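You operate a simulated robot arm through the tools that you are given. There is no shell and no other tool. Be economical: measure what you need, move in short steps, check, and stop when the job is done.

The job below is to be done with a simulated two-armed robot. You get a single attempt, and the scene is never put back.

TASK
Pick up the green can from the drip tray with one hand, pass it to the other hand and put it on the left low shelf of the wooden bench. Set down upright: green can.
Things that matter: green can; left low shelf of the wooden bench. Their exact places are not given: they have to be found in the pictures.

The check looks at the end state, three seconds after you hand in, the way a careful person would. Anything else that was tipped, shoved, dropped, spilled or broken makes it a failure.

THE ROBOT
Two 7-joint arms with two-finger parallel grippers on one trunk, on a base that drives. Base frame: it is fixed to the floor where the robot stands at the start and does not move with it; the origin is under the middle of the robot, x ahead of it, y to its left, z up. Lengths are in cm, angles in rad, forces in N, time in s.
The left shoulder is at the start at [6, 18.9, 115.3], the right one opposite. With the tool pointing down near the work surface each hand reaches from about 10 to 64 cm from the robot's upright axis, wherever it stands, measured 20 degrees to its own side. Places, roughly: left low shelf of the wooden bench [-90, 230, 40]. Payload 3.43 kg a hand.
Tool frame (each hand has its own): the origin (TCP) lies between the finger pads and is the grasp point; the fingertips stand 3 cm ahead of it; z points along the fingers, y is the line along which they close. The gripper opens to 9.4 cm. The fingers are 2.8 cm wide and 1 cm thick; the gripper's body (5 by 9.6 cm) begins 5.5 cm behind the TCP.
Orientation is told as [roll, pitch, yaw] about the base's x, y, z axes, in that order, counted from this pose: with the fingers straight down and closing along the base's y, the tool's x points along the base's -x, its y along +y and its z along -z.

THE INTERFACE
- The arms move only by the tool send_rows. It takes "left_plan", "right_plan" or both (then of equal length, played together; a hand with none holds still); each is one flat list of numbers, 7 for each row, row after row: the turn, a rotation vector about the base's x, y, z in rad, then the shift along the base's x, y, z in cm, then the finger opening in cm, from 0 to 9.4. In form: [ax, ay, az, dx, dy, dz, fingers, ax, ay, az, dx, dy, dz, fingers, ...]. A call has 1 to 12 rows; each row shifts and turns the commanded pose from where the row before left it. Each row takes 0.2 s and may step no farther than 5 cm and 0.15 rad from the row before; otherwise, or with a gripper value out of range, the whole call is refused. Where a pose cannot be reached the arm comes as near as it can. A force on the tool above 40 N (or 10 N above the force at the start of the call, whichever is more), or a blocked arm, ends the call early, and 0.2 s more pass. The fingers move at their own pace (about 15.3 cm/s each) and stop on an object; they squeeze with about 23 N. The grip force told is the motor's: it shows also when the fingers shut on nothing. Time passes only in rows, and 0.2 s behind the last, so rows that do not move let the fingers close. The reply holds the time, the measured pose of the TCP, the force on the tool along the base axes, the opening and the grip force, in the units named above and with some noise, with the torque about the TCP (base axes, N m) and any sound that the robot's microphone picked up, and new pictures: "show" is both (left out), scene, wrist or none (wrist: the cameras of the hands that moved).
- Cameras (640 x 400 px; columns grow to the right, rows downward): "scene" is now at [0.73, 0.4, 169.08]; the picture's right is [0.04, -1.00, 0.00], its down [-0.85, -0.03, -0.52] and it looks along [0.52, 0.02, -0.85] (base axes); focal length 280 px, centre (320, 200). "left" rides on the left gripper at [7.6, -1.4, -10.3] in its tool frame; the picture's right is [0.18, 0.98, 0.00], its down [-0.75, 0.14, -0.64] and it looks along [-0.63, 0.12, 0.77] (tool axes); focal length 243 px, centre (320, 200). "right" rides on the right gripper at [7.6, 1.4, -10.3] in its tool frame; the picture's right is [-0.18, 0.98, 0.00], its down [-0.75, -0.14, -0.64] and it looks along [-0.63, -0.12, 0.77] (tool axes); focal length 243 px, centre (320, 200).
- raise_lower(by): slides the trunk up (or, below 0, down) by that many cm; the arms and the scene camera ride with it, the base frame stays. It gives what a move gives, with no picture.
- steer(legs): drives the robot by 1 to 6 legs, each [ahead, left, turn to the left] in cm, cm and rad, along the robot's own axes; the way and the turn of a leg run together, so that a leg with both is an arc; at most 150 cm and 3.142 rad a leg. The arms and the cameras ride along, it lands a little off, and it stops where it bumps. It gives what a move gives, and a new picture of the scene camera.
- aim_head(pan, tilt): turns the head with the scene camera to pan (to the left, within 1.501 rad either way) and tilt (down, from -0.506 to 1.204), counted from straight ahead of the robot. It gives what a move gives, and a new picture of the scene camera.
- probe_pixels(camera, pixels): for up to 12 pixels [column, row] of the newest picture of that camera ("zoom" is the newest enlarged one), the place [x, y, z] in the base frame of the surface seen there, good to about 0.2 cm. No time passes.
- inspect(camera, box): a new picture of the part [left, top, right, bottom] of that camera's present view, enlarged. No time passes.
- hand_in(): hands the job in; it is judged then, once.

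Go step by step. Measure first, check grasps and placings, and put right what went wrong. The budget is 80 turns and 260 pictures, counting those below and the enlarged ones. Unless the task says otherwise, let go and move clear before handing in, and close with one line.

The tools are called after "Call:" as name(argument=value, ...) on one line, values as JSON. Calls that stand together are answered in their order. send_rows: Moves the arms, as the interface text tells. Its arguments: {"type":"object","properties":{"left_plan":{"type":"array","items":{"type":"number"}},"right_plan":{"type":"array","items":{"type":"number"}},"show":{"type":"string","enum":["both","scene","wrist","none"]}},"required":[]} The other tools are called the same way: raise_lower (by) slides the trunk up or down; steer (legs) drives the base; aim_head (pan, tilt) turns the head that bears the scene camera; probe_pixels (camera, pixels) gives the place of the surface under pixels of a picture; inspect (camera, box) takes an enlarged picture of a part of a camera's view; hand_in () hands the job in.

At the start:

```text
clock: 0.0
left_tool_pos: [42.05, 15.29, 105.23]
left_tool_rot: [-0.001, 0.0, 0.0]
left_contact_force: [0.3, -0.9, -0.9]
left_wrist_torque: [0.0, 0.01, 0.01]
left_grip_width: 9.4
left_gripper_force: 0.1
right_tool_pos: [30.72, -16.66, 97.88]
right_tool_rot: [-0.001, 0.001, 0.0]
right_contact_force: [-0.4, 0.5, 0.7]
right_wrist_torque: [-0.04, -0.02, 0.02]
right_grip_width: 9.41
right_gripper_force: 0.1
trunk travel left (down, up): [-82.5, 16.5]
robot x, y, heading: [0.32, -0.29, 0.002]
head pan, tilt: [0.037, 1.026]
```

scene: 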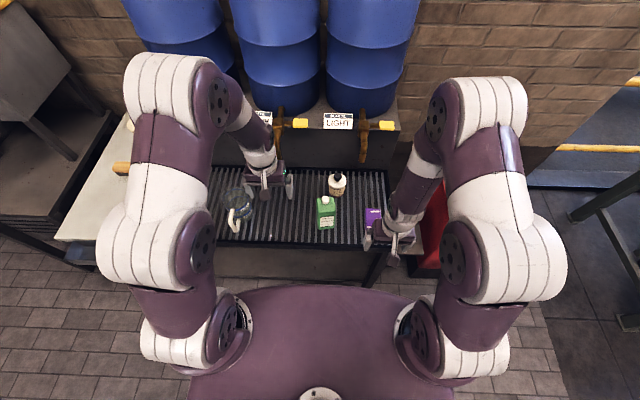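
right: 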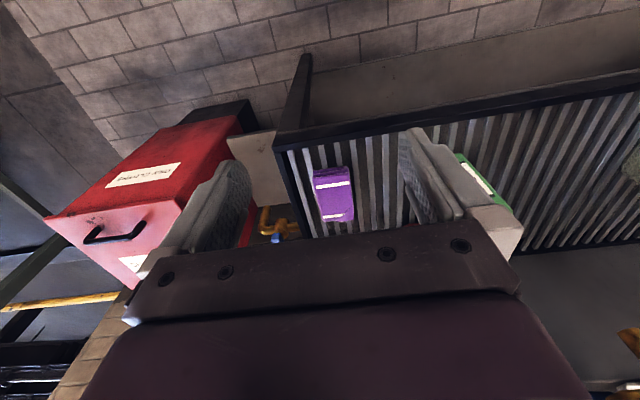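
left: 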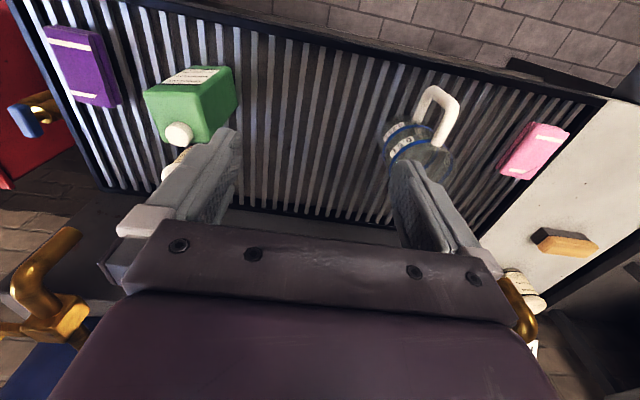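

The green can is at about (326,212) in the scene picture. I'll zoom in on it and measure it.

Call:
inspect(camera="scene", box=[220, 150, 420, 275])

Call:
probe_pixels(camera="scene", pixels=[[326, 200], [320, 208], [333, 208], [326, 222], [319, 228], [334, 228], [326, 240], [336, 180], [240, 220], [375, 215], [300, 220], [350, 220]])

Call:
inspect(camera="left", box=[20, 0, 340, 200])

```text
3.20 times, centred on (320, 212) of scene
```

zoom: 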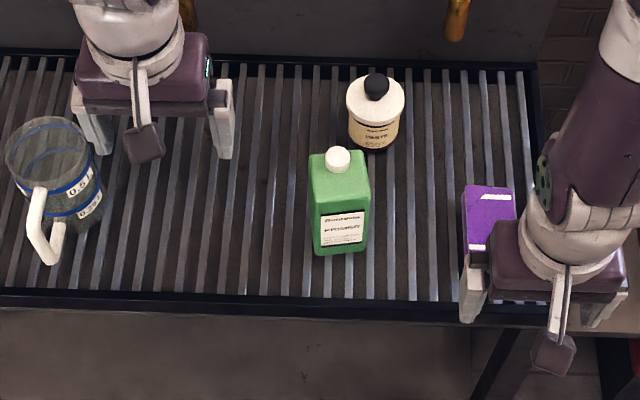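

```text
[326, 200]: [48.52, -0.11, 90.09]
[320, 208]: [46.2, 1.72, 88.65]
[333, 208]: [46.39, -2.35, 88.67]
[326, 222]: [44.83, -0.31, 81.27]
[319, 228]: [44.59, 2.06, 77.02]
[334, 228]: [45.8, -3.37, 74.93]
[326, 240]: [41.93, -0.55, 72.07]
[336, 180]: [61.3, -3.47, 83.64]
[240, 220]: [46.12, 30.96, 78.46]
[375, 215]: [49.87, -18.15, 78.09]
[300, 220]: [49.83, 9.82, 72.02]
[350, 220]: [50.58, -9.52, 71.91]
```

```text
2.00 times, centred on (180, 100) of left
```

zoom: 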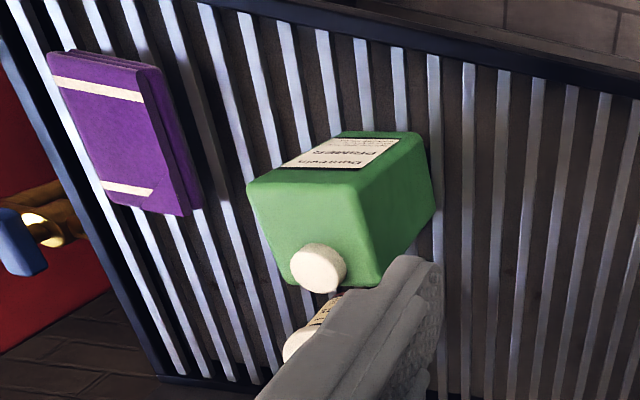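

The can's body is about 5 cm wide, with its top at z≈88.6 and its base at about z 75. I'll measure its far sides in this zoom and turn the head to find the shelf.

Call:
probe_pixels(camera="zoom", pixels=[[320, 268], [265, 195], [350, 195], [285, 265], [375, 270], [425, 205], [410, 150], [400, 230], [345, 150], [120, 130], [280, 220], [440, 240]])

Call:
aim_head(pan=1.5, tilt=0.5)

```text
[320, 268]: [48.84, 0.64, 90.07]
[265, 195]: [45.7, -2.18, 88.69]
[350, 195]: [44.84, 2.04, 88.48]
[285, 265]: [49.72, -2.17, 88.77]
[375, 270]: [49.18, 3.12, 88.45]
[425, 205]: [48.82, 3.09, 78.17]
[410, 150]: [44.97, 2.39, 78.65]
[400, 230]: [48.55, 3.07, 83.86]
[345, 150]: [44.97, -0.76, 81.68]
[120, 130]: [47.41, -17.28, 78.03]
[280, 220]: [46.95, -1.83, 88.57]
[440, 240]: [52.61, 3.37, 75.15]
```

```text
clock: 1.6
left_tool_pos: [42.17, 15.3, 105.1]
left_tool_rot: [-0.001, 0.001, 0.0]
left_contact_force: [0.0, 0.0, -0.6]
left_wrist_torque: [0.02, 0.02, -0.01]
left_grip_width: 9.39
left_gripper_force: 0.1
right_tool_pos: [30.68, -16.65, 97.93]
right_tool_rot: [0.001, 0.001, 0.0]
right_contact_force: [-0.2, 0.1, -0.6]
right_wrist_torque: [-0.01, -0.02, 0.02]
right_grip_width: 9.39
right_gripper_force: 0.0
trunk travel left (down, up): [-82.5, 16.5]
robot x, y, heading: [0.0, 0.01, 0.004]
head pan, tilt: [1.499, 0.499]
```

scene: 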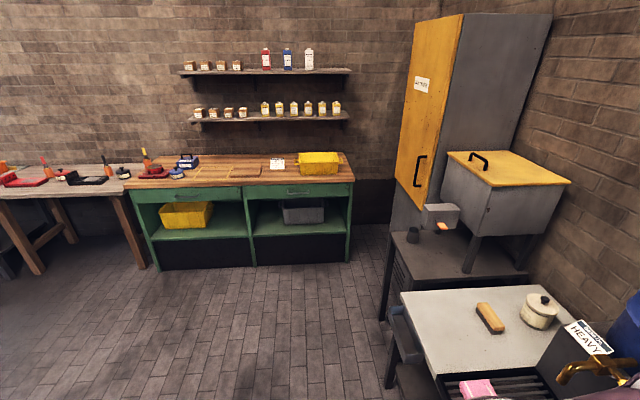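

The wooden-topped bench has a left low shelf around (200,222), with a yellow bin on it. I'll zoom in and measure.

Call:
inspect(camera="scene", box=[110, 140, 370, 302])

Call:
probe_pixels(camera="scene", pixels=[[153, 238], [250, 236], [223, 225], [240, 222], [228, 212], [160, 203], [212, 203], [211, 225], [140, 200], [248, 202], [200, 178], [190, 234]])

```text
2.46 times, centred on (240, 221) of scene
```

zoom: 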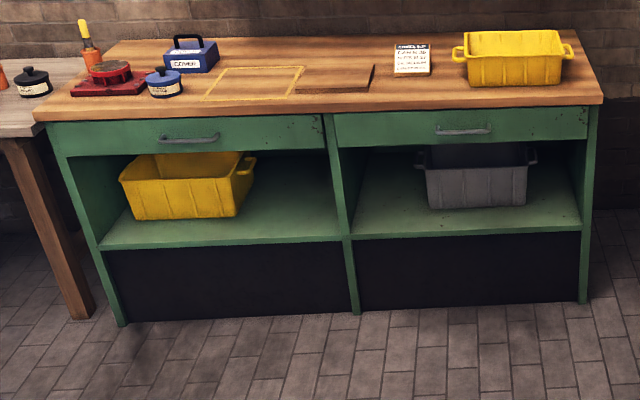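

```text
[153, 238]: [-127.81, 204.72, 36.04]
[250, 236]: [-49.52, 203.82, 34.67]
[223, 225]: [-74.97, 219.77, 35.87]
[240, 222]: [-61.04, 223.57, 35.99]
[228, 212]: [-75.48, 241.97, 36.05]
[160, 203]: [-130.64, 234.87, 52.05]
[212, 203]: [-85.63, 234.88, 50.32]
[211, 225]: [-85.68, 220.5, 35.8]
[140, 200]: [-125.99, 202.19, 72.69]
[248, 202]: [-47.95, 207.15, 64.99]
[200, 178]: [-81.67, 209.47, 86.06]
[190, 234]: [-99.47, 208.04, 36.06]
```

The left shelf surface is at z≈36 with its front edge at y≈204. It is clear from x≈-82 to -51, to the right of the yellow bin. I'll turn the head back, move the left hand aside and bring the right hand above the can.

Call:
aim_head(pan=0.0, tilt=0.95)

Call:
send_rows(left_plan=[0, 0, 0, -2, 2.5, 0, 9.4, 0, 0, 0, -2, 2.5, 0, 9.4, 0, 0, 0, -2, 2.5, 0, 9.4, 0, 0, 0, -2, 2.5, 0, 9.4, 0, 0, 0, 0, 0, 0, 9.4, 0, 0, 0, 0, 0, 0, 9.4, 0, 0, 0, 0, 0, 0, 9.4, 0, 0, 0, 0, 0, 0, 9.4], right_plan=[0, 0, 0, 0, 0, 1, 9.4, 0, 0, 0, 1, 0, 1, 9.4, 0, 0, 0, 2.5, 2.5, 0, 9.4, 0, 0, 0, 2.7, 2.9, 0, 9.4, 0, 0, 0, 2.7, 2.9, 0, 9.4, 0, 0, 0, 2.7, 2.9, 0, 9.4, 0, 0, 0, 2.7, 2.9, 0, 9.4, 0, 0, 0, 2.6, 2.8, 0, 9.4])

```text
clock: 3.2
left_tool_pos: [42.09, 15.3, 105.09]
left_tool_rot: [-0.001, 0.0, 0.0]
left_contact_force: [-1.3, 0.1, 0.5]
left_wrist_torque: [0.03, 0.01, 0.01]
left_grip_width: 9.41
left_gripper_force: 0.0
right_tool_pos: [30.75, -16.63, 97.97]
right_tool_rot: [0.0, 0.0, 0.0]
right_contact_force: [0.0, 0.0, -0.9]
right_wrist_torque: [-0.03, 0.01, 0.0]
right_grip_width: 9.39
right_gripper_force: 0.1
trunk travel left (down, up): [-82.5, 16.5]
robot x, y, heading: [0.0, -0.26, 0.003]
head pan, tilt: [0.0, 0.949]
```

scene: 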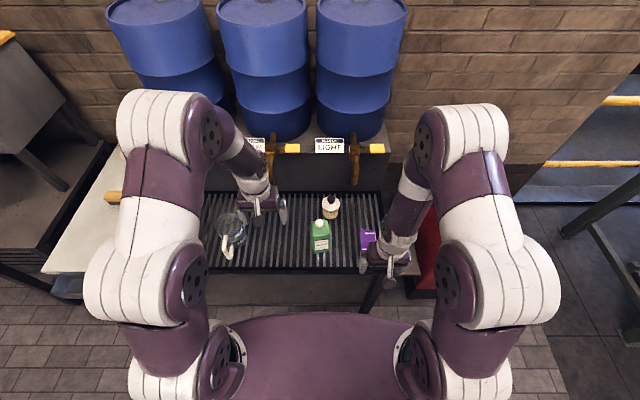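

```text
clock: 5.0
left_tool_pos: [34.28, 25.15, 104.99]
left_tool_rot: [0.0, 0.001, 0.0]
left_contact_force: [0.6, 0.3, -0.1]
left_wrist_torque: [-0.01, 0.02, 0.01]
left_grip_width: 9.41
left_gripper_force: 0.0
right_tool_pos: [47.46, 0.37, 100.13]
right_tool_rot: [0.0, 0.002, -0.001]
right_contact_force: [0.1, 0.8, -0.2]
right_wrist_torque: [-0.03, -0.01, -0.03]
right_grip_width: 9.4
right_gripper_force: 0.1
trunk travel left (down, up): [-82.5, 16.5]
robot x, y, heading: [-0.16, -0.03, -0.0]
head pan, tilt: [0.0, 0.949]
```

scene: 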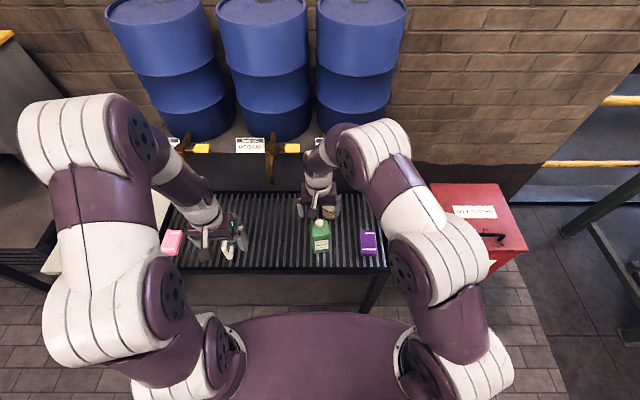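
right: 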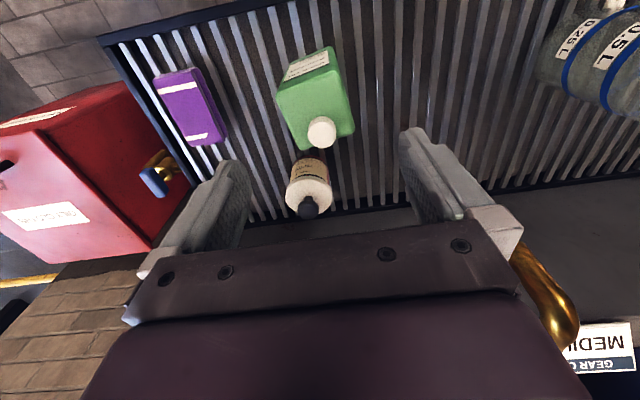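
left: 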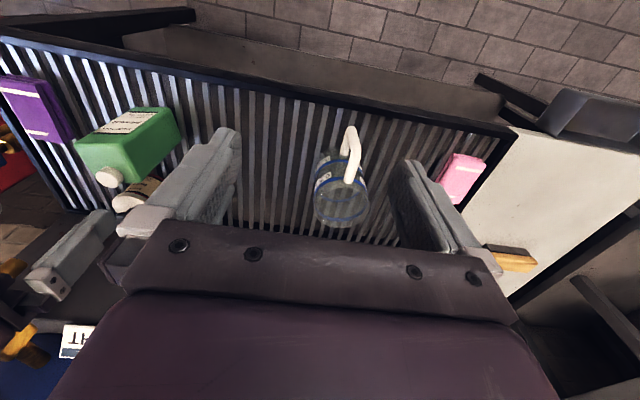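

The right hand is above the can, which shows at (318,95) in the right picture. I'll measure its edges from here before going down.

Call:
probe_pixels(camera="right", pixels=[[322, 132], [282, 100], [288, 140], [335, 75], [350, 125], [344, 90], [300, 145], [310, 95], [345, 135], [330, 52], [285, 90], [293, 60]])

Call:
inspect(camera="right", box=[240, 30, 400, 130])

```text
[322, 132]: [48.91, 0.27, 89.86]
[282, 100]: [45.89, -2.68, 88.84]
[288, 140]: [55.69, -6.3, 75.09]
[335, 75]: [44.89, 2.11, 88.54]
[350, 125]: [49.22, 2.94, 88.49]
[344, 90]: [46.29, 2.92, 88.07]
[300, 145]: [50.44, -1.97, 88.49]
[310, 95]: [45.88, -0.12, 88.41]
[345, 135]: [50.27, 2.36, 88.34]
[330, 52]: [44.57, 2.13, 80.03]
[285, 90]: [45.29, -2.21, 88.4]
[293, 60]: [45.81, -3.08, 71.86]
```

```text
4.00 times, centred on (320, 80) of right
```

zoom: 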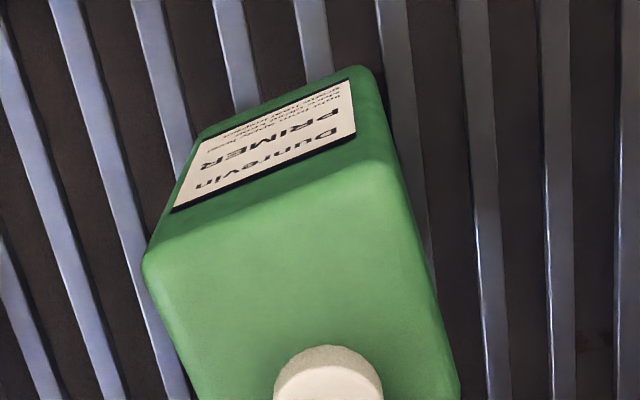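

The body spans x 44.7–50.8 and y -2.7–3.1, so the hand is centred. I'll go down to z≈86.7, above the reach of the cap, and close.

Call:
send_rows(right_plan=[0, 0, 0, 0.2, 0, -3.5, 9.4, 0, 0, 0, 0, 0, -3.5, 9.4, 0, 0, 0, 0, 0, -3.5, 9.4, 0, 0, 0, 0, -0.1, -2.9, 9.4, 0, 0, 0, 0, 0, 0, 9.4, 0, 0, 0, 0, 0, 0, 4, 0, 0, 0, 0, 0, 0, 4, 0, 0, 0, 0, 0, 0, 3.5, 0, 0, 0, 0, 0, 0, 3.5])

```text
clock: 7.0
left_tool_pos: [34.24, 25.05, 104.98]
left_tool_rot: [0.0, -0.001, 0.0]
left_contact_force: [0.5, 0.2, -0.3]
left_wrist_torque: [0.02, 0.0, 0.0]
left_grip_width: 9.42
left_gripper_force: 0.1
right_tool_pos: [47.56, 0.31, 86.43]
right_tool_rot: [0.0, 0.0, 0.001]
right_contact_force: [0.1, -1.2, 0.2]
right_wrist_torque: [0.0, 0.06, 0.01]
right_grip_width: 6.68
right_gripper_force: 22.9
trunk travel left (down, up): [-82.5, 16.5]
robot x, y, heading: [0.03, -0.17, -0.001]
head pan, tilt: [0.0, 0.949]
```

scene: 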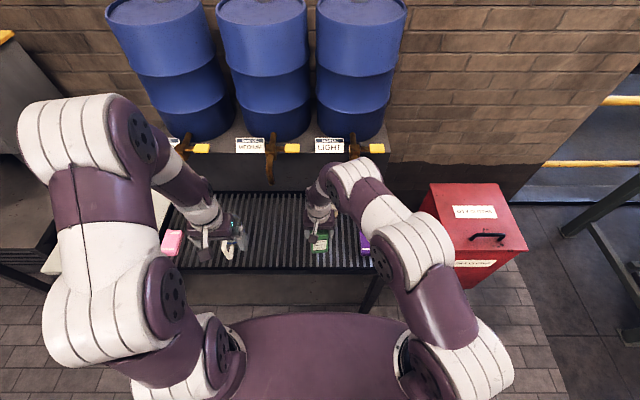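
right: 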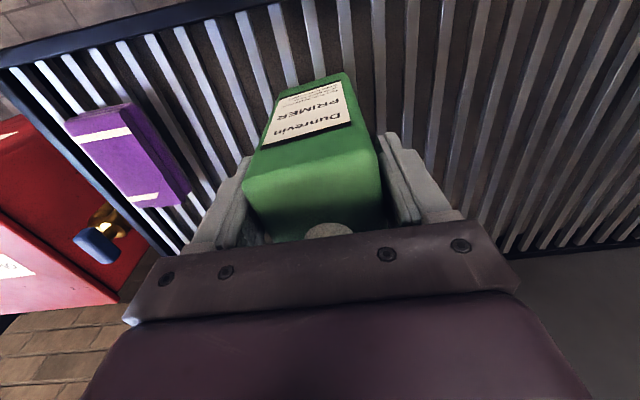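

The can is gripped at 6.7 cm with 23 N. I'll lift it straight up 14 cm.

Call:
send_rows(right_plan=[0, 0, 0, 0, 0, 1.5, 3.5, 0, 0, 0, 0, 0, 2.5, 3.5, 0, 0, 0, 0, 0, 2.5, 3.5, 0, 0, 0, 0, 0, 2.5, 3.5, 0, 0, 0, 0, 0, 2.5, 3.5, 0, 0, 0, 0, 0, 2.5, 3.5, 0, 0, 0, 0, 0, 0, 3.5], show="wrist")

```text
clock: 8.6
left_tool_pos: [34.24, 24.96, 104.98]
left_tool_rot: [0.0, 0.001, -0.002]
left_contact_force: [-0.5, -0.1, 0.2]
left_wrist_torque: [-0.01, 0.0, -0.01]
left_grip_width: 9.39
left_gripper_force: 0.1
right_tool_pos: [47.78, 0.06, 100.41]
right_tool_rot: [0.001, 0.001, -0.001]
right_contact_force: [-0.2, -0.2, -5.2]
right_wrist_torque: [0.02, 0.03, 0.0]
right_grip_width: 6.65
right_gripper_force: 22.8
trunk travel left (down, up): [-82.5, 16.5]
robot x, y, heading: [-0.2, -0.13, -0.001]
head pan, tilt: [0.0, 0.949]
```

right: 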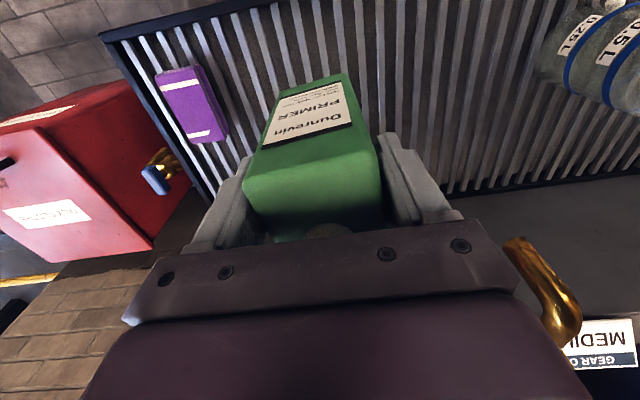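

The can is clear of the tray and firm in the right hand. I'll back the robot off so the handover happens over open floor.

Call:
steer(legs=[[-50, 0, 0]])

```text
clock: 11.5
left_tool_pos: [-15.81, 25.1, 104.96]
left_tool_rot: [-0.001, 0.002, -0.003]
left_contact_force: [-0.2, 0.6, 0.8]
left_wrist_torque: [0.02, 0.01, 0.01]
left_grip_width: 9.38
left_gripper_force: 0.1
right_tool_pos: [-2.46, -0.14, 100.34]
right_tool_rot: [0.0, 0.002, -0.003]
right_contact_force: [-0.7, -0.5, -4.0]
right_wrist_torque: [-0.01, 0.02, 0.01]
right_grip_width: 6.64
right_gripper_force: 23.0
trunk travel left (down, up): [-82.5, 16.5]
robot x, y, heading: [-50.19, 0.21, 0.0]
head pan, tilt: [0.0, 0.949]
```

scene: 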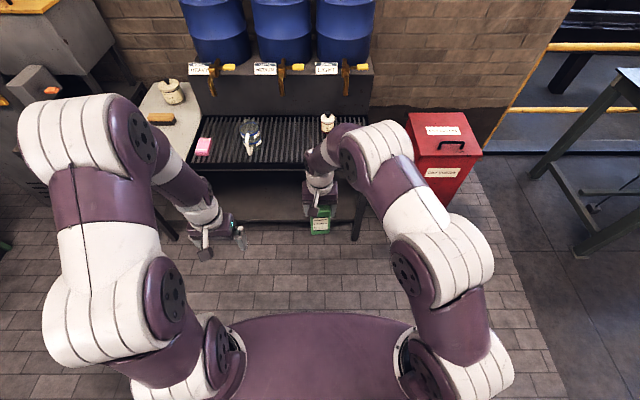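

The robot is clear and the can is still held. Next I'll turn the left hand to point forward, 30° below horizontal, while staying off to the left.

Call:
send_rows(left_plan=[0, -0.1309, 0, 0, -1, -1, 9.4, 0, -0.1309, 0, 0, -1, -1, 9.4, 0, -0.1309, 0, 0, -1, -1, 9.4, 0, -0.1309, 0, 0, -1, -1, 9.4, 0, -0.1309, 0, 0, -1, -1, 9.4, 0, -0.1309, 0, 0, -1, -1, 9.4, 0, -0.1309, 0, 0, -1, -1, 9.4, 0, -0.1309, 0, 0, -1, -1, 9.4, 0, 0, 0, 0, 0, 0, 9.4])

```text
clock: 13.5
left_tool_pos: [-16.2, 18.11, 98.97]
left_tool_rot: [-0.126, -0.733, 0.011]
left_contact_force: [-0.1, 0.4, 0.5]
left_wrist_torque: [0.04, 0.01, -0.05]
left_grip_width: 9.38
left_gripper_force: 0.0
left hand out of reach, approached as far as the arm can: row 3, 4, 5, 8
right_tool_pos: [-2.49, -0.18, 100.23]
right_tool_rot: [-0.001, 0.0, -0.004]
right_contact_force: [-0.8, 0.5, -3.6]
right_wrist_torque: [0.03, 0.07, -0.01]
right_grip_width: 6.58
right_gripper_force: 23.4
trunk travel left (down, up): [-82.5, 16.5]
robot x, y, heading: [-50.26, -0.26, -0.002]
head pan, tilt: [0.0, 0.949]
```

scene: 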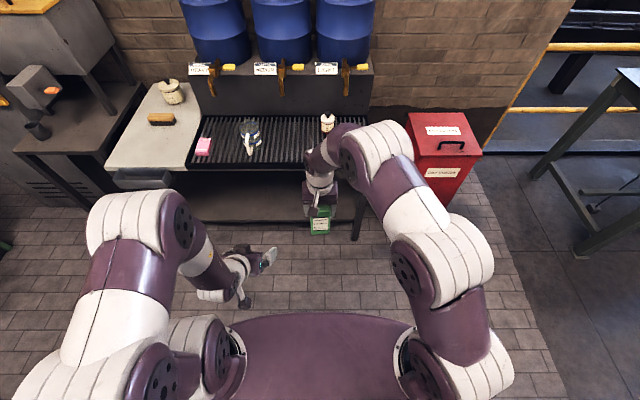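
left: 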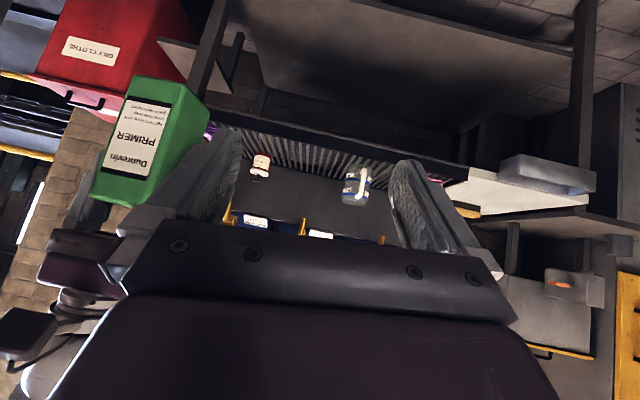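

The left hand only reached about -0.73 pitch because it is folded too close to the body. I'll move it forward beside the can, at y≈17, and see whether it reaches the commanded tilt.

Call:
send_rows(left_plan=[0, 0, 0, 3, 0.5, 0, 9.4, 0, 0, 0, 3, 0.5, 0, 9.4, 0, 0, 0, 3, 0.5, 0, 9.4, 0, 0, 0, 3, 0.5, 0, 9.4, 0, 0, 0, 0, 0, 0, 9.4, 0, 0, 0, 0, 0, 0, 9.4])

```text
clock: 14.9
left_tool_pos: [-3.94, 20.13, 98.8]
left_tool_rot: [-0.105, -0.735, -0.002]
left_contact_force: [0.4, 0.1, -0.2]
left_wrist_torque: [-0.02, 0.0, 0.01]
left_grip_width: 9.4
left_gripper_force: 0.0
right_tool_pos: [-2.54, -0.06, 100.44]
right_tool_rot: [0.001, -0.001, -0.003]
right_contact_force: [0.4, 0.0, -4.8]
right_wrist_torque: [-0.01, 0.06, -0.04]
right_grip_width: 6.61
right_gripper_force: 22.9
trunk travel left (down, up): [-82.5, 16.5]
robot x, y, heading: [-50.23, 0.22, -0.003]
head pan, tilt: [0.0, 0.949]
```

scene: 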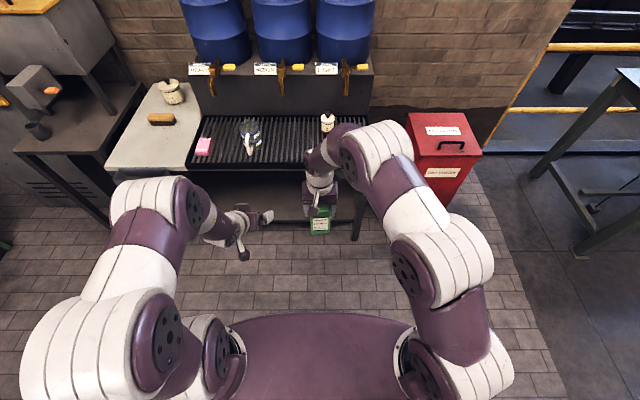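
left: 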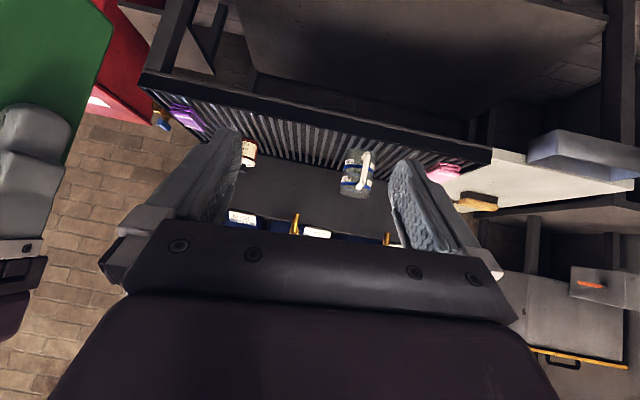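

The command follows the reached pose, so I'll now add the remaining pitch of -0.31 and take out the roll.

Call:
send_rows(left_plan=[0.035, -0.105, 0, 0, 0, 0, 9.4, 0.035, -0.105, 0, 0, 0, 0, 9.4, 0.035, -0.105, 0, 0, 0, 0, 9.4, 0, 0, 0, 0, 0, 0, 9.4, 0, 0, 0, 0, 0, 0, 9.4], show="scene")

```text
clock: 16.1
left_tool_pos: [-2.53, 20.03, 100.32]
left_tool_rot: [-0.046, -0.934, -0.041]
left_contact_force: [-0.4, -0.1, 0.1]
left_wrist_torque: [0.0, 0.03, 0.04]
left_grip_width: 9.43
left_gripper_force: 0.1
left hand out of reach, approached as far as the arm can: row 2, 3
right_tool_pos: [-2.57, -0.05, 100.35]
right_tool_rot: [-0.001, 0.002, -0.004]
right_contact_force: [-0.2, 0.3, -3.8]
right_wrist_torque: [-0.02, 0.03, 0.02]
right_grip_width: 6.6
right_gripper_force: 23.2
trunk travel left (down, up): [-82.5, 16.5]
robot x, y, heading: [-50.64, 0.23, -0.001]
head pan, tilt: [0.0, 0.949]
```

scene: 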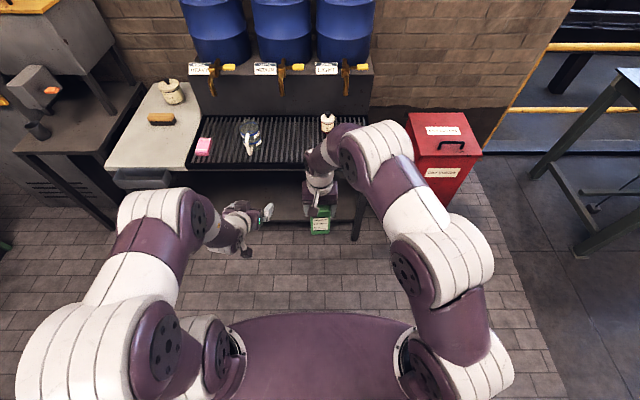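

A wrist limit is holding the tilt at about -0.93. I'll yaw the hand inward, in line with the forearm, while backing it off a little, and test the tilt there.

Call:
send_rows(left_plan=[0, 0, -0.14, -2, 0.5, 0, 9.4, 0, 0, -0.14, -2, 0.5, 0, 9.4, 0, 0, -0.14, -2, 0.5, 0, 9.4, 0, 0, -0.14, -2, 0.5, -1, 9.4, 0, 0, -0.14, 0, 0.5, -1, 9.4, -0.07, -0.085, 0, 0, 0, 0, 9.4, 0, 0, 0, 0, 0, 0, 9.4, 0, 0, 0, 0, 0, 0, 9.4])

```text
clock: 17.9
left_tool_pos: [-10.88, 21.77, 99.39]
left_tool_rot: [-0.04, -0.98, -0.747]
left_contact_force: [-0.5, -1.1, 0.1]
left_wrist_torque: [0.0, -0.02, -0.01]
left_grip_width: 9.4
left_gripper_force: 0.0
left hand out of reach, approached as far as the arm can: row 6
right_tool_pos: [-2.56, -0.03, 100.34]
right_tool_rot: [0.0, -0.002, -0.004]
right_contact_force: [0.3, -0.3, -4.1]
right_wrist_torque: [0.01, 0.06, -0.01]
right_grip_width: 6.6
right_gripper_force: 23.2
trunk travel left (down, up): [-82.5, 16.5]
robot x, y, heading: [-50.46, 0.17, -0.001]
head pan, tilt: [0.0, 0.949]
```

scene: 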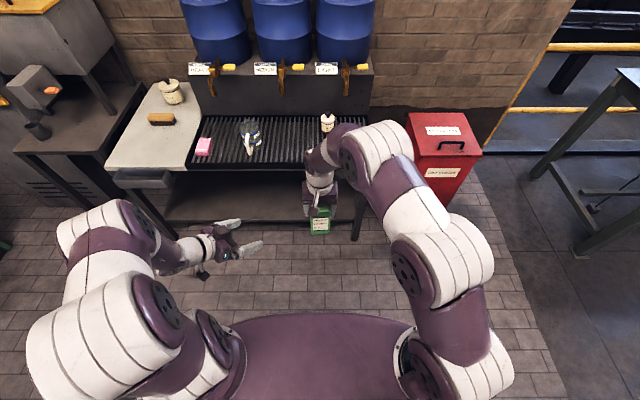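
left: 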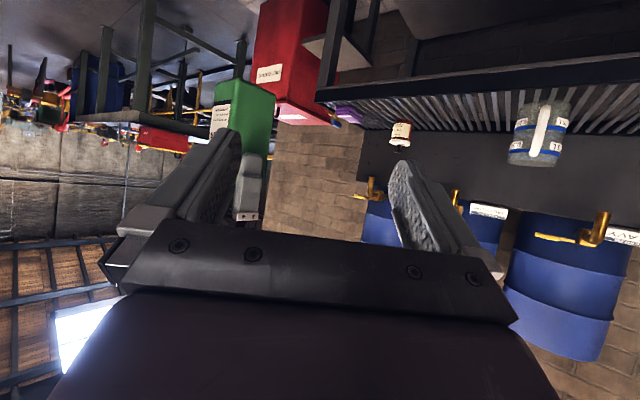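

The left hand now points forward and inward at yaw -0.75, about 34° below horizontal. I'll yaw the can by the same -0.745 with the right hand and bring the left hand to a pre-grasp pose about 12 cm short of it.

Call:
send_rows(right_plan=[0, 0, -0.124, 0, 0, 0, 3.5, 0, 0, -0.124, 0, 0, 0, 3.5, 0, 0, -0.124, 0, 0, 0, 3.5, 0, 0, -0.124, 0, 0, 0, 3.5, 0, 0, -0.124, 0, 0, 0, 3.5, 0, 0, -0.124, 0, 0, 0, 3.5, 0, 0, 0, 0, 0, 0, 3.5, 0, 0, 0, 0, 0, 0, 3.5], left_plan=[0, 0, 0, 0, 0, 0, 9.4, 0, 0, 0, 0, -2, -1, 9.4, 0, 0, 0, 0, -2, -1, 9.4, 0, 0, 0, 0, -2, -1, 9.4, 0, 0, 0, 0, -2, -1, 9.4, 0, 0, 0, 0, -2, -1, 9.4, 0, 0, 0, -0.5, -2, -0.4, 9.4, 0, 0, 0, 0, -1, 0, 9.4])

```text
clock: 19.7
left_tool_pos: [-8.94, 9.45, 95.15]
left_tool_rot: [-0.048, -0.976, -0.741]
left_contact_force: [0.8, -0.1, -0.7]
left_wrist_torque: [0.02, 0.01, 0.02]
left_grip_width: 9.4
left_gripper_force: 0.0
left hand out of reach, approached as far as the arm can: row 5, 6, 7
right_tool_pos: [-2.6, -0.09, 100.3]
right_tool_rot: [0.001, 0.0, -0.747]
right_contact_force: [0.5, 1.5, -3.2]
right_wrist_torque: [-0.01, 0.05, -0.03]
right_grip_width: 6.6
right_gripper_force: 22.2
trunk travel left (down, up): [-82.5, 16.5]
robot x, y, heading: [-50.47, 0.01, 0.001]
head pan, tilt: [0.0, 0.949]
```

scene: 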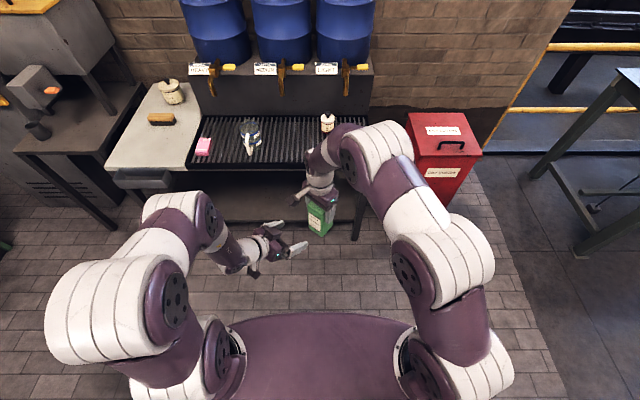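
right: 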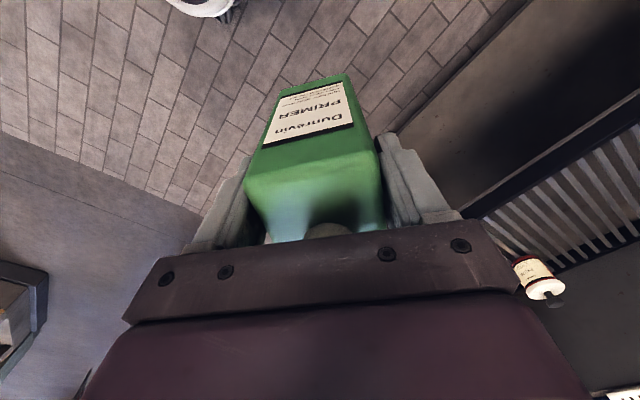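
left: 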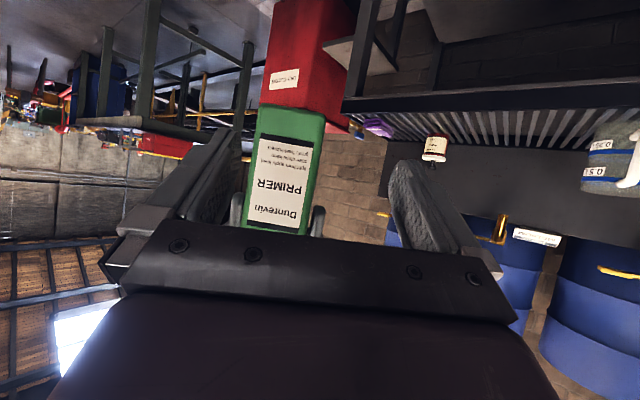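

The left hand is at its inward limit, about 2.7 cm off the can's line. I'll move the can instead, by (1.8, 2.0, 1.5), and then measure alignment from the left camera.

Call:
send_rows(right_plan=[0, 0, 0, 0.6, 0.7, 0.5, 3.5, 0, 0, 0, 0.6, 0.7, 0.5, 3.5, 0, 0, 0, 0.6, 0.7, 0.5, 3.5, 0, 0, 0, 0, 0, 0, 3.5, 0, 0, 0, 0, 0, 0, 3.5], left_plan=[0, 0, 0, 1, -0.9, 0, 9.4, 0, 0, 0, 1, -0.9, 0, 9.4, 0, 0, 0, 0, 0, 0, 9.4, 0, 0, 0, 0, 0, 0, 9.4, 0, 0, 0, 0, 0, 0, 9.4])

```text
clock: 20.9
left_tool_pos: [-7.12, 7.75, 95.2]
left_tool_rot: [-0.038, -0.977, -0.746]
left_contact_force: [0.0, 0.6, -0.5]
left_wrist_torque: [0.0, 0.05, 0.03]
left_grip_width: 9.42
left_gripper_force: 0.0
right_tool_pos: [-0.67, 2.15, 101.7]
right_tool_rot: [-0.002, -0.001, -0.746]
right_contact_force: [0.8, 0.5, -4.2]
right_wrist_torque: [0.02, 0.02, -0.01]
right_grip_width: 6.57
right_gripper_force: 22.9
trunk travel left (down, up): [-82.5, 16.5]
robot x, y, heading: [-50.28, 0.01, -0.0]
head pan, tilt: [0.0, 0.949]
```

scene: 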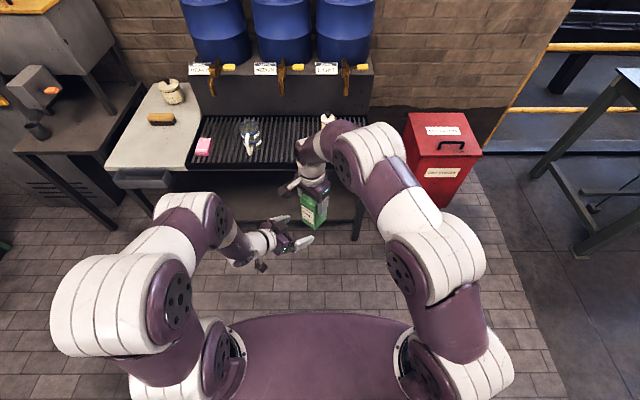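
right: 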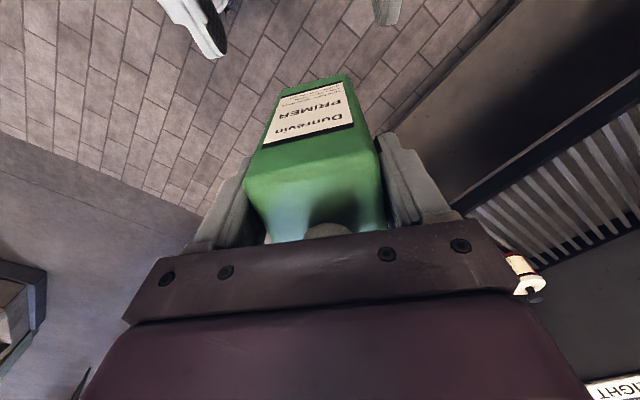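
left: 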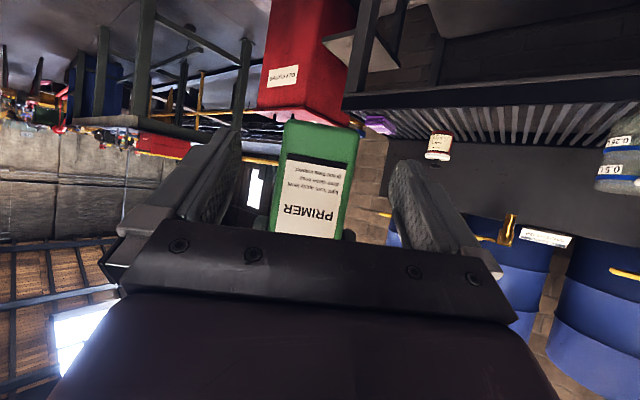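

The can now shows between the left fingers at (315,180). I'll measure its front face to get the exact alignment.

Call:
probe_pixels(camera="left", pixels=[[290, 130], [350, 135], [322, 128], [315, 160], [282, 180], [350, 180], [310, 220], [322, 142]])

```text
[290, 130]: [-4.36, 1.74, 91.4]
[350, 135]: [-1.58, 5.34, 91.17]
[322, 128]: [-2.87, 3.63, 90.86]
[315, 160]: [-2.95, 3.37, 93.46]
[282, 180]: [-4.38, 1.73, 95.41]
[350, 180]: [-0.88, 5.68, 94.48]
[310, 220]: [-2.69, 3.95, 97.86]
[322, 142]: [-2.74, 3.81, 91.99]
```

The can centre is about (-0.6, 1.5) with its base at z≈90.5, and it is laterally in line within 0.2 cm. I'll advance 8.4 cm with the left hand, fingers open.

Call:
send_rows(left_plan=[0, 0, 0, 1.03, -0.95, 0, 9.4, 0, 0, 0, 1.03, -0.95, 0, 9.4, 0, 0, 0, 1.03, -0.95, 0, 9.4, 0, 0, 0, 1.03, -0.95, 0, 9.4, 0, 0, 0, 1.03, -0.95, 0, 9.4, 0, 0, 0, 1.0, -0.95, 0, 9.4, 0, 0, 0, 0, 0, 0, 9.4])

```text
clock: 22.5
left_tool_pos: [-0.88, 1.95, 94.99]
left_tool_rot: [-0.04, -0.978, -0.743]
left_contact_force: [-3.6, 5.6, 1.4]
left_wrist_torque: [-0.35, -0.22, 0.07]
left_grip_width: 9.37
left_gripper_force: 0.0
right_tool_pos: [-0.61, 1.97, 101.82]
right_tool_rot: [0.0, 0.0, -0.748]
right_contact_force: [4.1, -4.9, -5.7]
right_wrist_torque: [0.01, 0.01, -0.08]
right_grip_width: 6.45
right_gripper_force: 23.1
trunk travel left (down, up): [-82.5, 16.5]
robot x, y, heading: [-50.3, -0.08, -0.006]
head pan, tilt: [0.0, 0.949]
```

scene: 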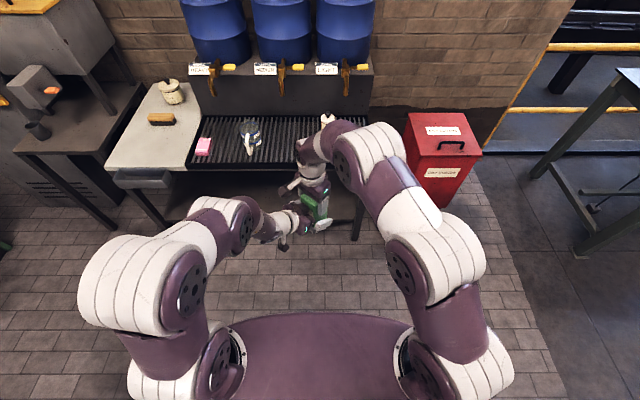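
left: 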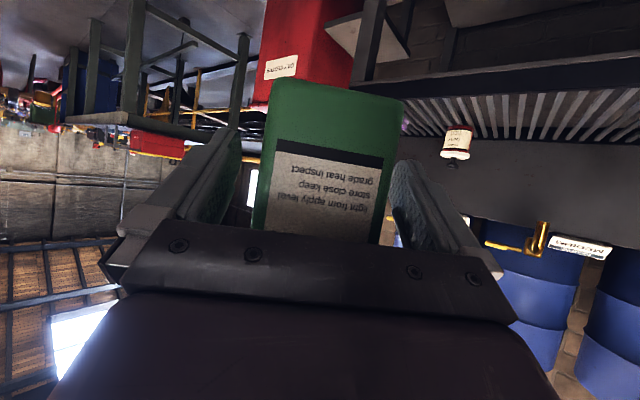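

There's a light 6 N contact, probably the palm against the can. I'll back off 0.6 cm and then close the left fingers.

Call:
send_rows(left_plan=[0, 0, 0, -0.44, 0.41, 0, 9.4, 0, 0, 0, 0, 0, 0, 9.4, 0, 0, 0, 0, 0, 0, 9.4])

Call:
inspect(camera="left", box=[120, 60, 520, 310])

Call:
inspect(camera="scene", box=[230, 140, 390, 250])

```text
clock: 23.3
left_tool_pos: [-1.31, 2.35, 94.98]
left_tool_rot: [-0.037, -0.981, -0.745]
left_contact_force: [-0.2, 0.2, 0.3]
left_wrist_torque: [0.01, 0.05, 0.0]
left_grip_width: 9.37
left_gripper_force: 0.2
right_tool_pos: [-0.65, 2.1, 101.81]
right_tool_rot: [-0.001, -0.001, -0.745]
right_contact_force: [-0.4, 0.6, -3.7]
right_wrist_torque: [0.08, 0.04, 0.02]
right_grip_width: 6.45
right_gripper_force: 23.1
trunk travel left (down, up): [-82.5, 16.5]
robot x, y, heading: [-50.15, -0.35, -0.011]
head pan, tilt: [0.0, 0.949]
```

scene: 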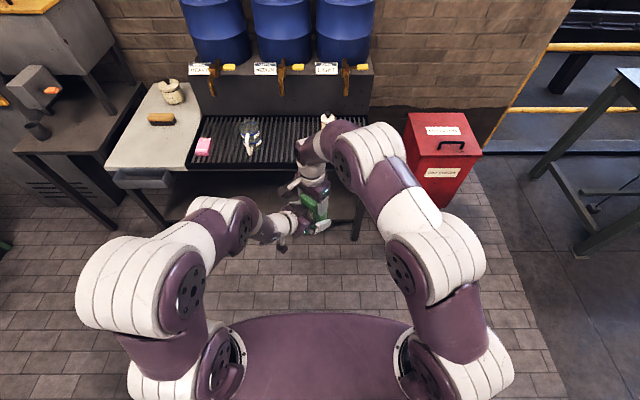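
left: 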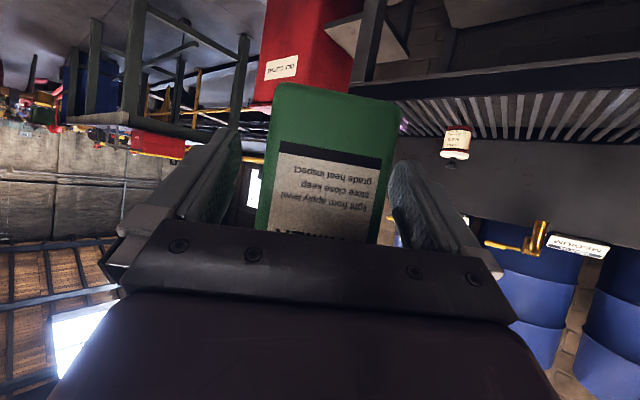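

```text
1.60 times, centred on (320, 185) of left
```

zoom: 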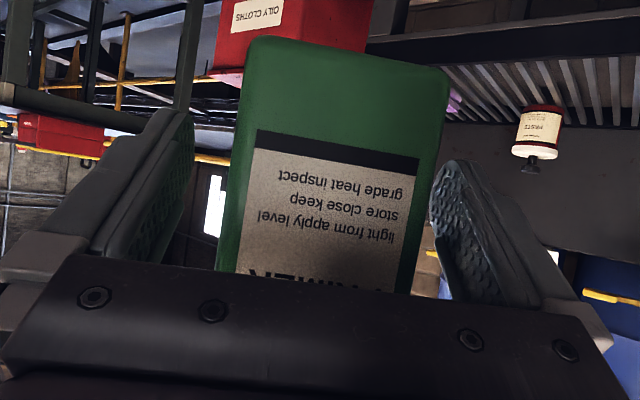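

```text
3.64 times, centred on (310, 195) of scene
```

zoom: 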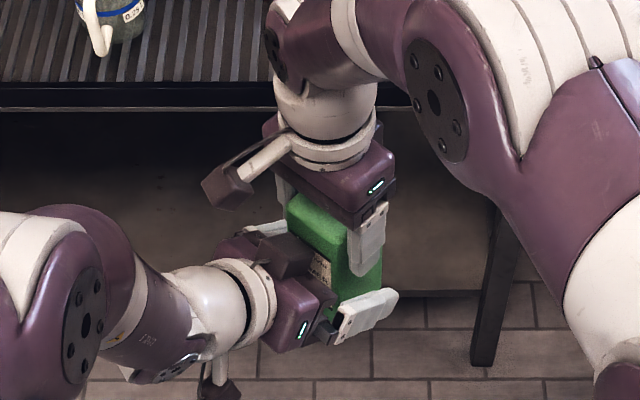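

The can sits between the left fingers with small gaps on both sides, and they are clear of the right fingers. I'll close the left hand slowly.

Call:
send_rows(left_plan=[0, 0, 0, 0, 0, 0, 8, 0, 0, 0, 0, 0, 0, 7, 0, 0, 0, 0, 0, 0, 6, 0, 0, 0, 0, 0, 0, 4, 0, 0, 0, 0, 0, 0, 3.5, 0, 0, 0, 0, 0, 0, 3.5])

```text
clock: 24.7
left_tool_pos: [-1.25, 2.47, 95.0]
left_tool_rot: [-0.039, -0.979, -0.743]
left_contact_force: [6.7, 3.3, -2.2]
left_wrist_torque: [0.06, -0.11, 0.16]
left_grip_width: 6.51
left_gripper_force: 22.8
right_tool_pos: [-0.76, 1.88, 101.71]
right_tool_rot: [-0.004, 0.0, -0.747]
right_contact_force: [-7.2, -3.7, 3.4]
right_wrist_torque: [-0.33, 0.62, -0.17]
right_grip_width: 6.44
right_gripper_force: 22.5
trunk travel left (down, up): [-82.5, 16.5]
robot x, y, heading: [-50.73, -0.15, 0.0]
head pan, tilt: [0.0, 0.949]
```

scene: 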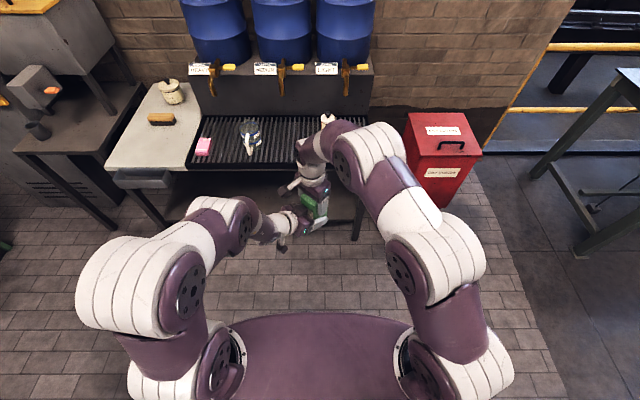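
left: 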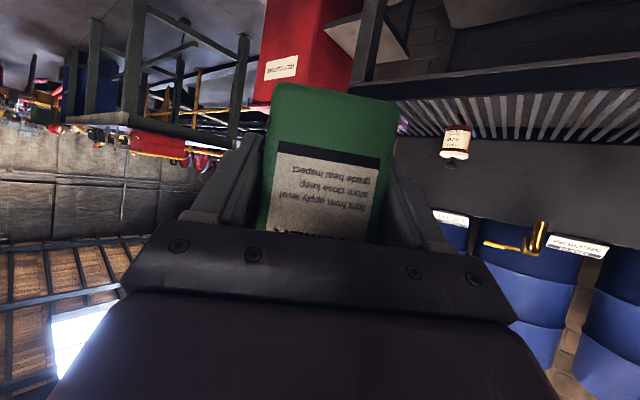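

Both hands hold the can, the left at 6.5 cm with 23 N. I'll open the right hand and raise it straight up.

Call:
send_rows(left_plan=[0, 0, 0, 0.15, 0.1, 0, 3.5, 0, 0, 0, 0, 0, 0, 3.5, 0, 0, 0, 0, 0, 0, 3.5, 0, 0, 0, 0, 0, 0, 3.5, 0, 0, 0, 0, 0, 0, 3.5], right_plan=[0, 0, 0, 0, 0, 0, 3.5, 0, 0, 0, 0, 0, 0, 7, 0, 0, 0, 0, 0, 0, 8, 0, 0, 0, 0, 0, 0, 9.4, 0, 0, 0, 0, 0, 0, 9.4], show="wrist")

```text
clock: 25.9
left_tool_pos: [-1.13, 2.47, 95.07]
left_tool_rot: [-0.038, -0.978, -0.745]
left_contact_force: [-0.4, 1.1, 0.1]
left_wrist_torque: [0.06, 0.02, 0.0]
left_grip_width: 6.44
left_gripper_force: 22.9
right_tool_pos: [-0.79, 2.0, 101.96]
right_tool_rot: [0.0, -0.001, -0.747]
right_contact_force: [-0.1, -0.1, 0.3]
right_wrist_torque: [0.03, 0.0, 0.01]
right_grip_width: 9.39
right_gripper_force: 0.1
trunk travel left (down, up): [-82.5, 16.5]
robot x, y, heading: [-50.42, 0.12, 0.002]
head pan, tilt: [0.0, 0.949]
```

right: 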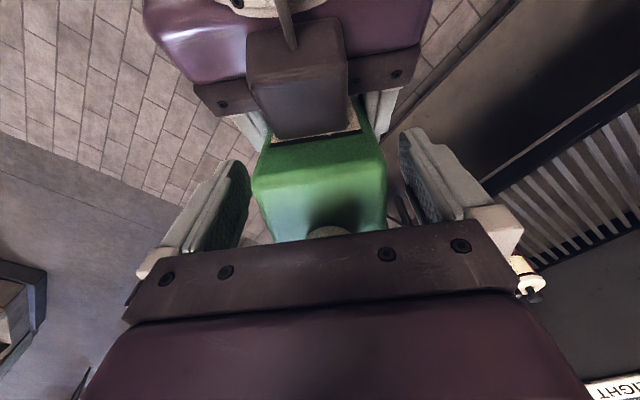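
left: 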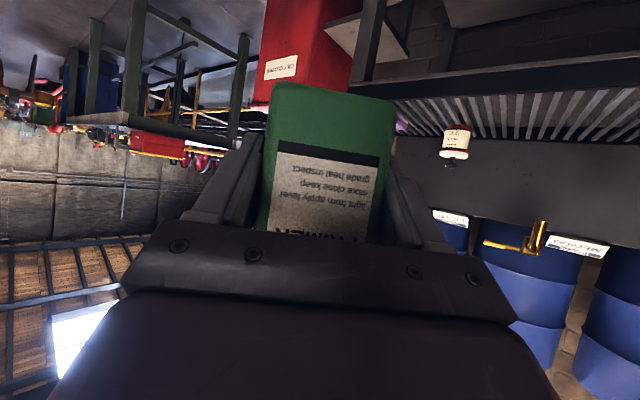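

The can stays put in the left hand. I'll raise the right hand clear and move it to the right.

Call:
send_rows(right_plan=[0, 0, 0, 0, 0, 2, 9.4, 0, 0, 0, 0, 0, 3, 9.4, 0, 0, 0, 0, 0, 3, 9.4, 0, 0, 0, 0, 0, 3, 9.4, 0, 0, 0, 0, 0, 2, 9.4, 0, 0, 0.12, -1.5, -3.5, 0, 9.4, 0, 0, 0.12, -2, -3.5, 0, 9.4, 0, 0, 0.12, -2.5, -3.5, 0, 9.4, 0, 0, 0.12, -3, -3.5, 0, 9.4, 0, 0, 0.12, -3, -3, 0, 9.4, 0, 0, 0.12, -3, -2, 0, 9.4])

```text
clock: 28.3
left_tool_pos: [-1.17, 2.36, 95.09]
left_tool_rot: [-0.036, -0.98, -0.747]
left_contact_force: [-0.1, 0.2, -0.2]
left_wrist_torque: [0.08, 0.02, 0.02]
left_grip_width: 6.45
left_gripper_force: 22.8
right_tool_pos: [-16.75, -17.24, 114.47]
right_tool_rot: [0.002, -0.001, -0.024]
right_contact_force: [-0.5, -0.7, 0.4]
right_wrist_torque: [0.06, -0.02, 0.02]
right_grip_width: 9.39
right_gripper_force: 0.1
right hand out of reach, approached as far as the arm can: row 5
trunk travel left (down, up): [-82.5, 16.5]
robot x, y, heading: [-50.24, 0.23, -0.002]
head pan, tilt: [0.0, 0.949]
```

scene: 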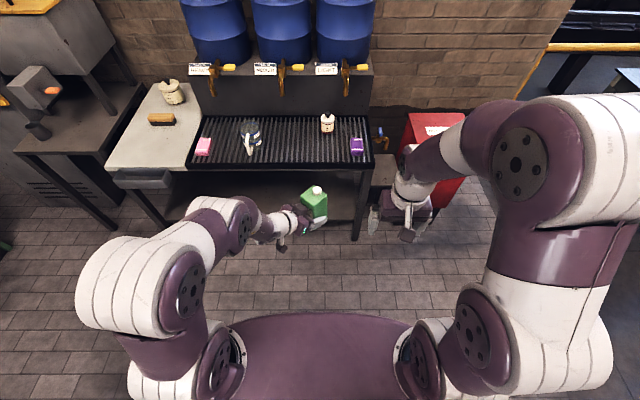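
right: 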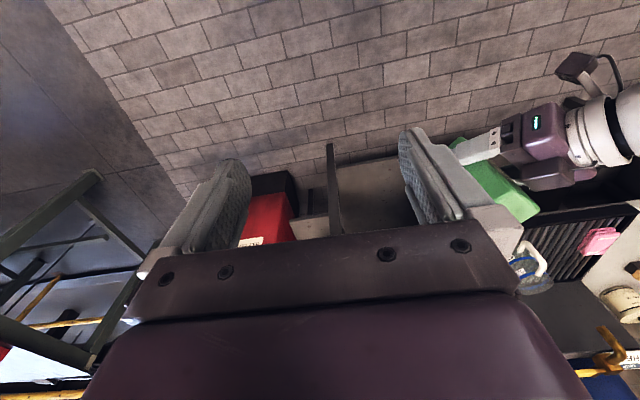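

The left hand holds the can upright and alone. I'll extend the left arm forward and turn it straighter, so the robot can stand farther from the bench, and tuck the right arm back.

Call:
send_rows(left_plan=[0, 0, 0.09, 2.5, 1.5, 0, 3.5, 0, 0, 0.09, 2.5, 1.5, 0, 3.5, 0, 0, 0.09, 2.5, 1.5, 0, 3.5, 0, 0, 0.09, 2.5, 1.5, 0, 3.5, 0, 0, 0.09, 2.5, 1.5, 0, 3.5, 0, 0, 0, 0, 0, 0, 3.5], right_plan=[0, 0, 0, -3, -1.5, 0, 9.4, 0, 0, 0, -3, -1.5, 0, 9.4, 0, 0, 0, -3, -1.5, 0, 9.4, 0, 0, 0, -3, -1.5, 0, 9.4, 0, 0, 0, -3, -1.5, 0, 9.4, 0, 0, 0, 0, 0, 0, 9.4])

```text
clock: 29.7
left_tool_pos: [11.34, 9.98, 95.17]
left_tool_rot: [-0.039, -0.979, -0.294]
left_contact_force: [0.4, -0.1, 0.1]
left_wrist_torque: [0.0, 0.03, 0.0]
left_grip_width: 6.43
left_gripper_force: 23.3
right_tool_pos: [-29.88, -25.38, 113.52]
right_tool_rot: [0.001, 0.004, -0.027]
right_contact_force: [-0.3, 0.1, -0.1]
right_wrist_torque: [-0.02, 0.02, 0.01]
right_grip_width: 9.36
right_gripper_force: 0.1
right hand out of reach, approached as far as the arm can: row 5
trunk travel left (down, up): [-82.5, 16.5]
robot x, y, heading: [-50.21, 0.53, -0.002]
head pan, tilt: [0.0, 0.949]
```

scene: 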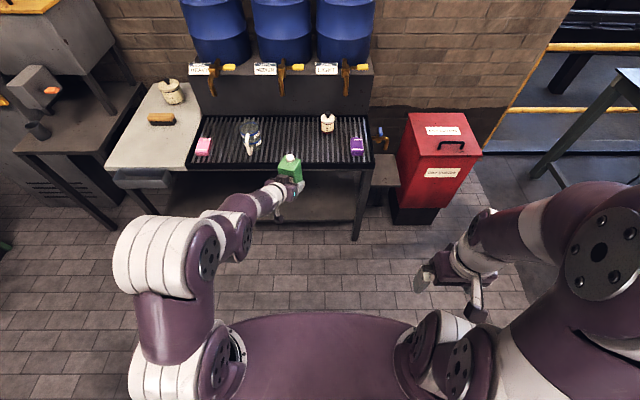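
right: 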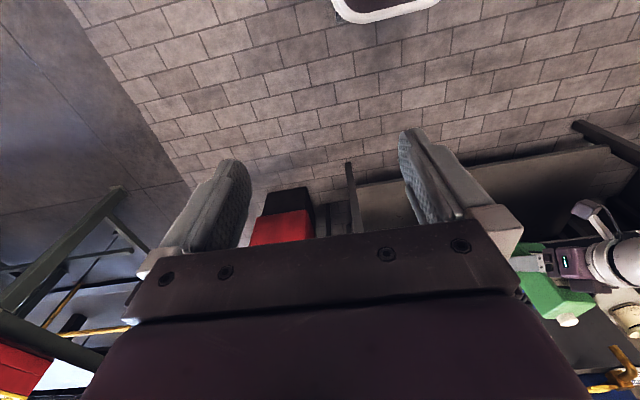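
left: 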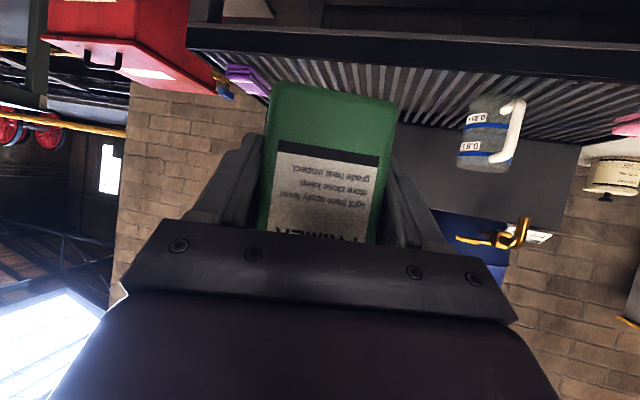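

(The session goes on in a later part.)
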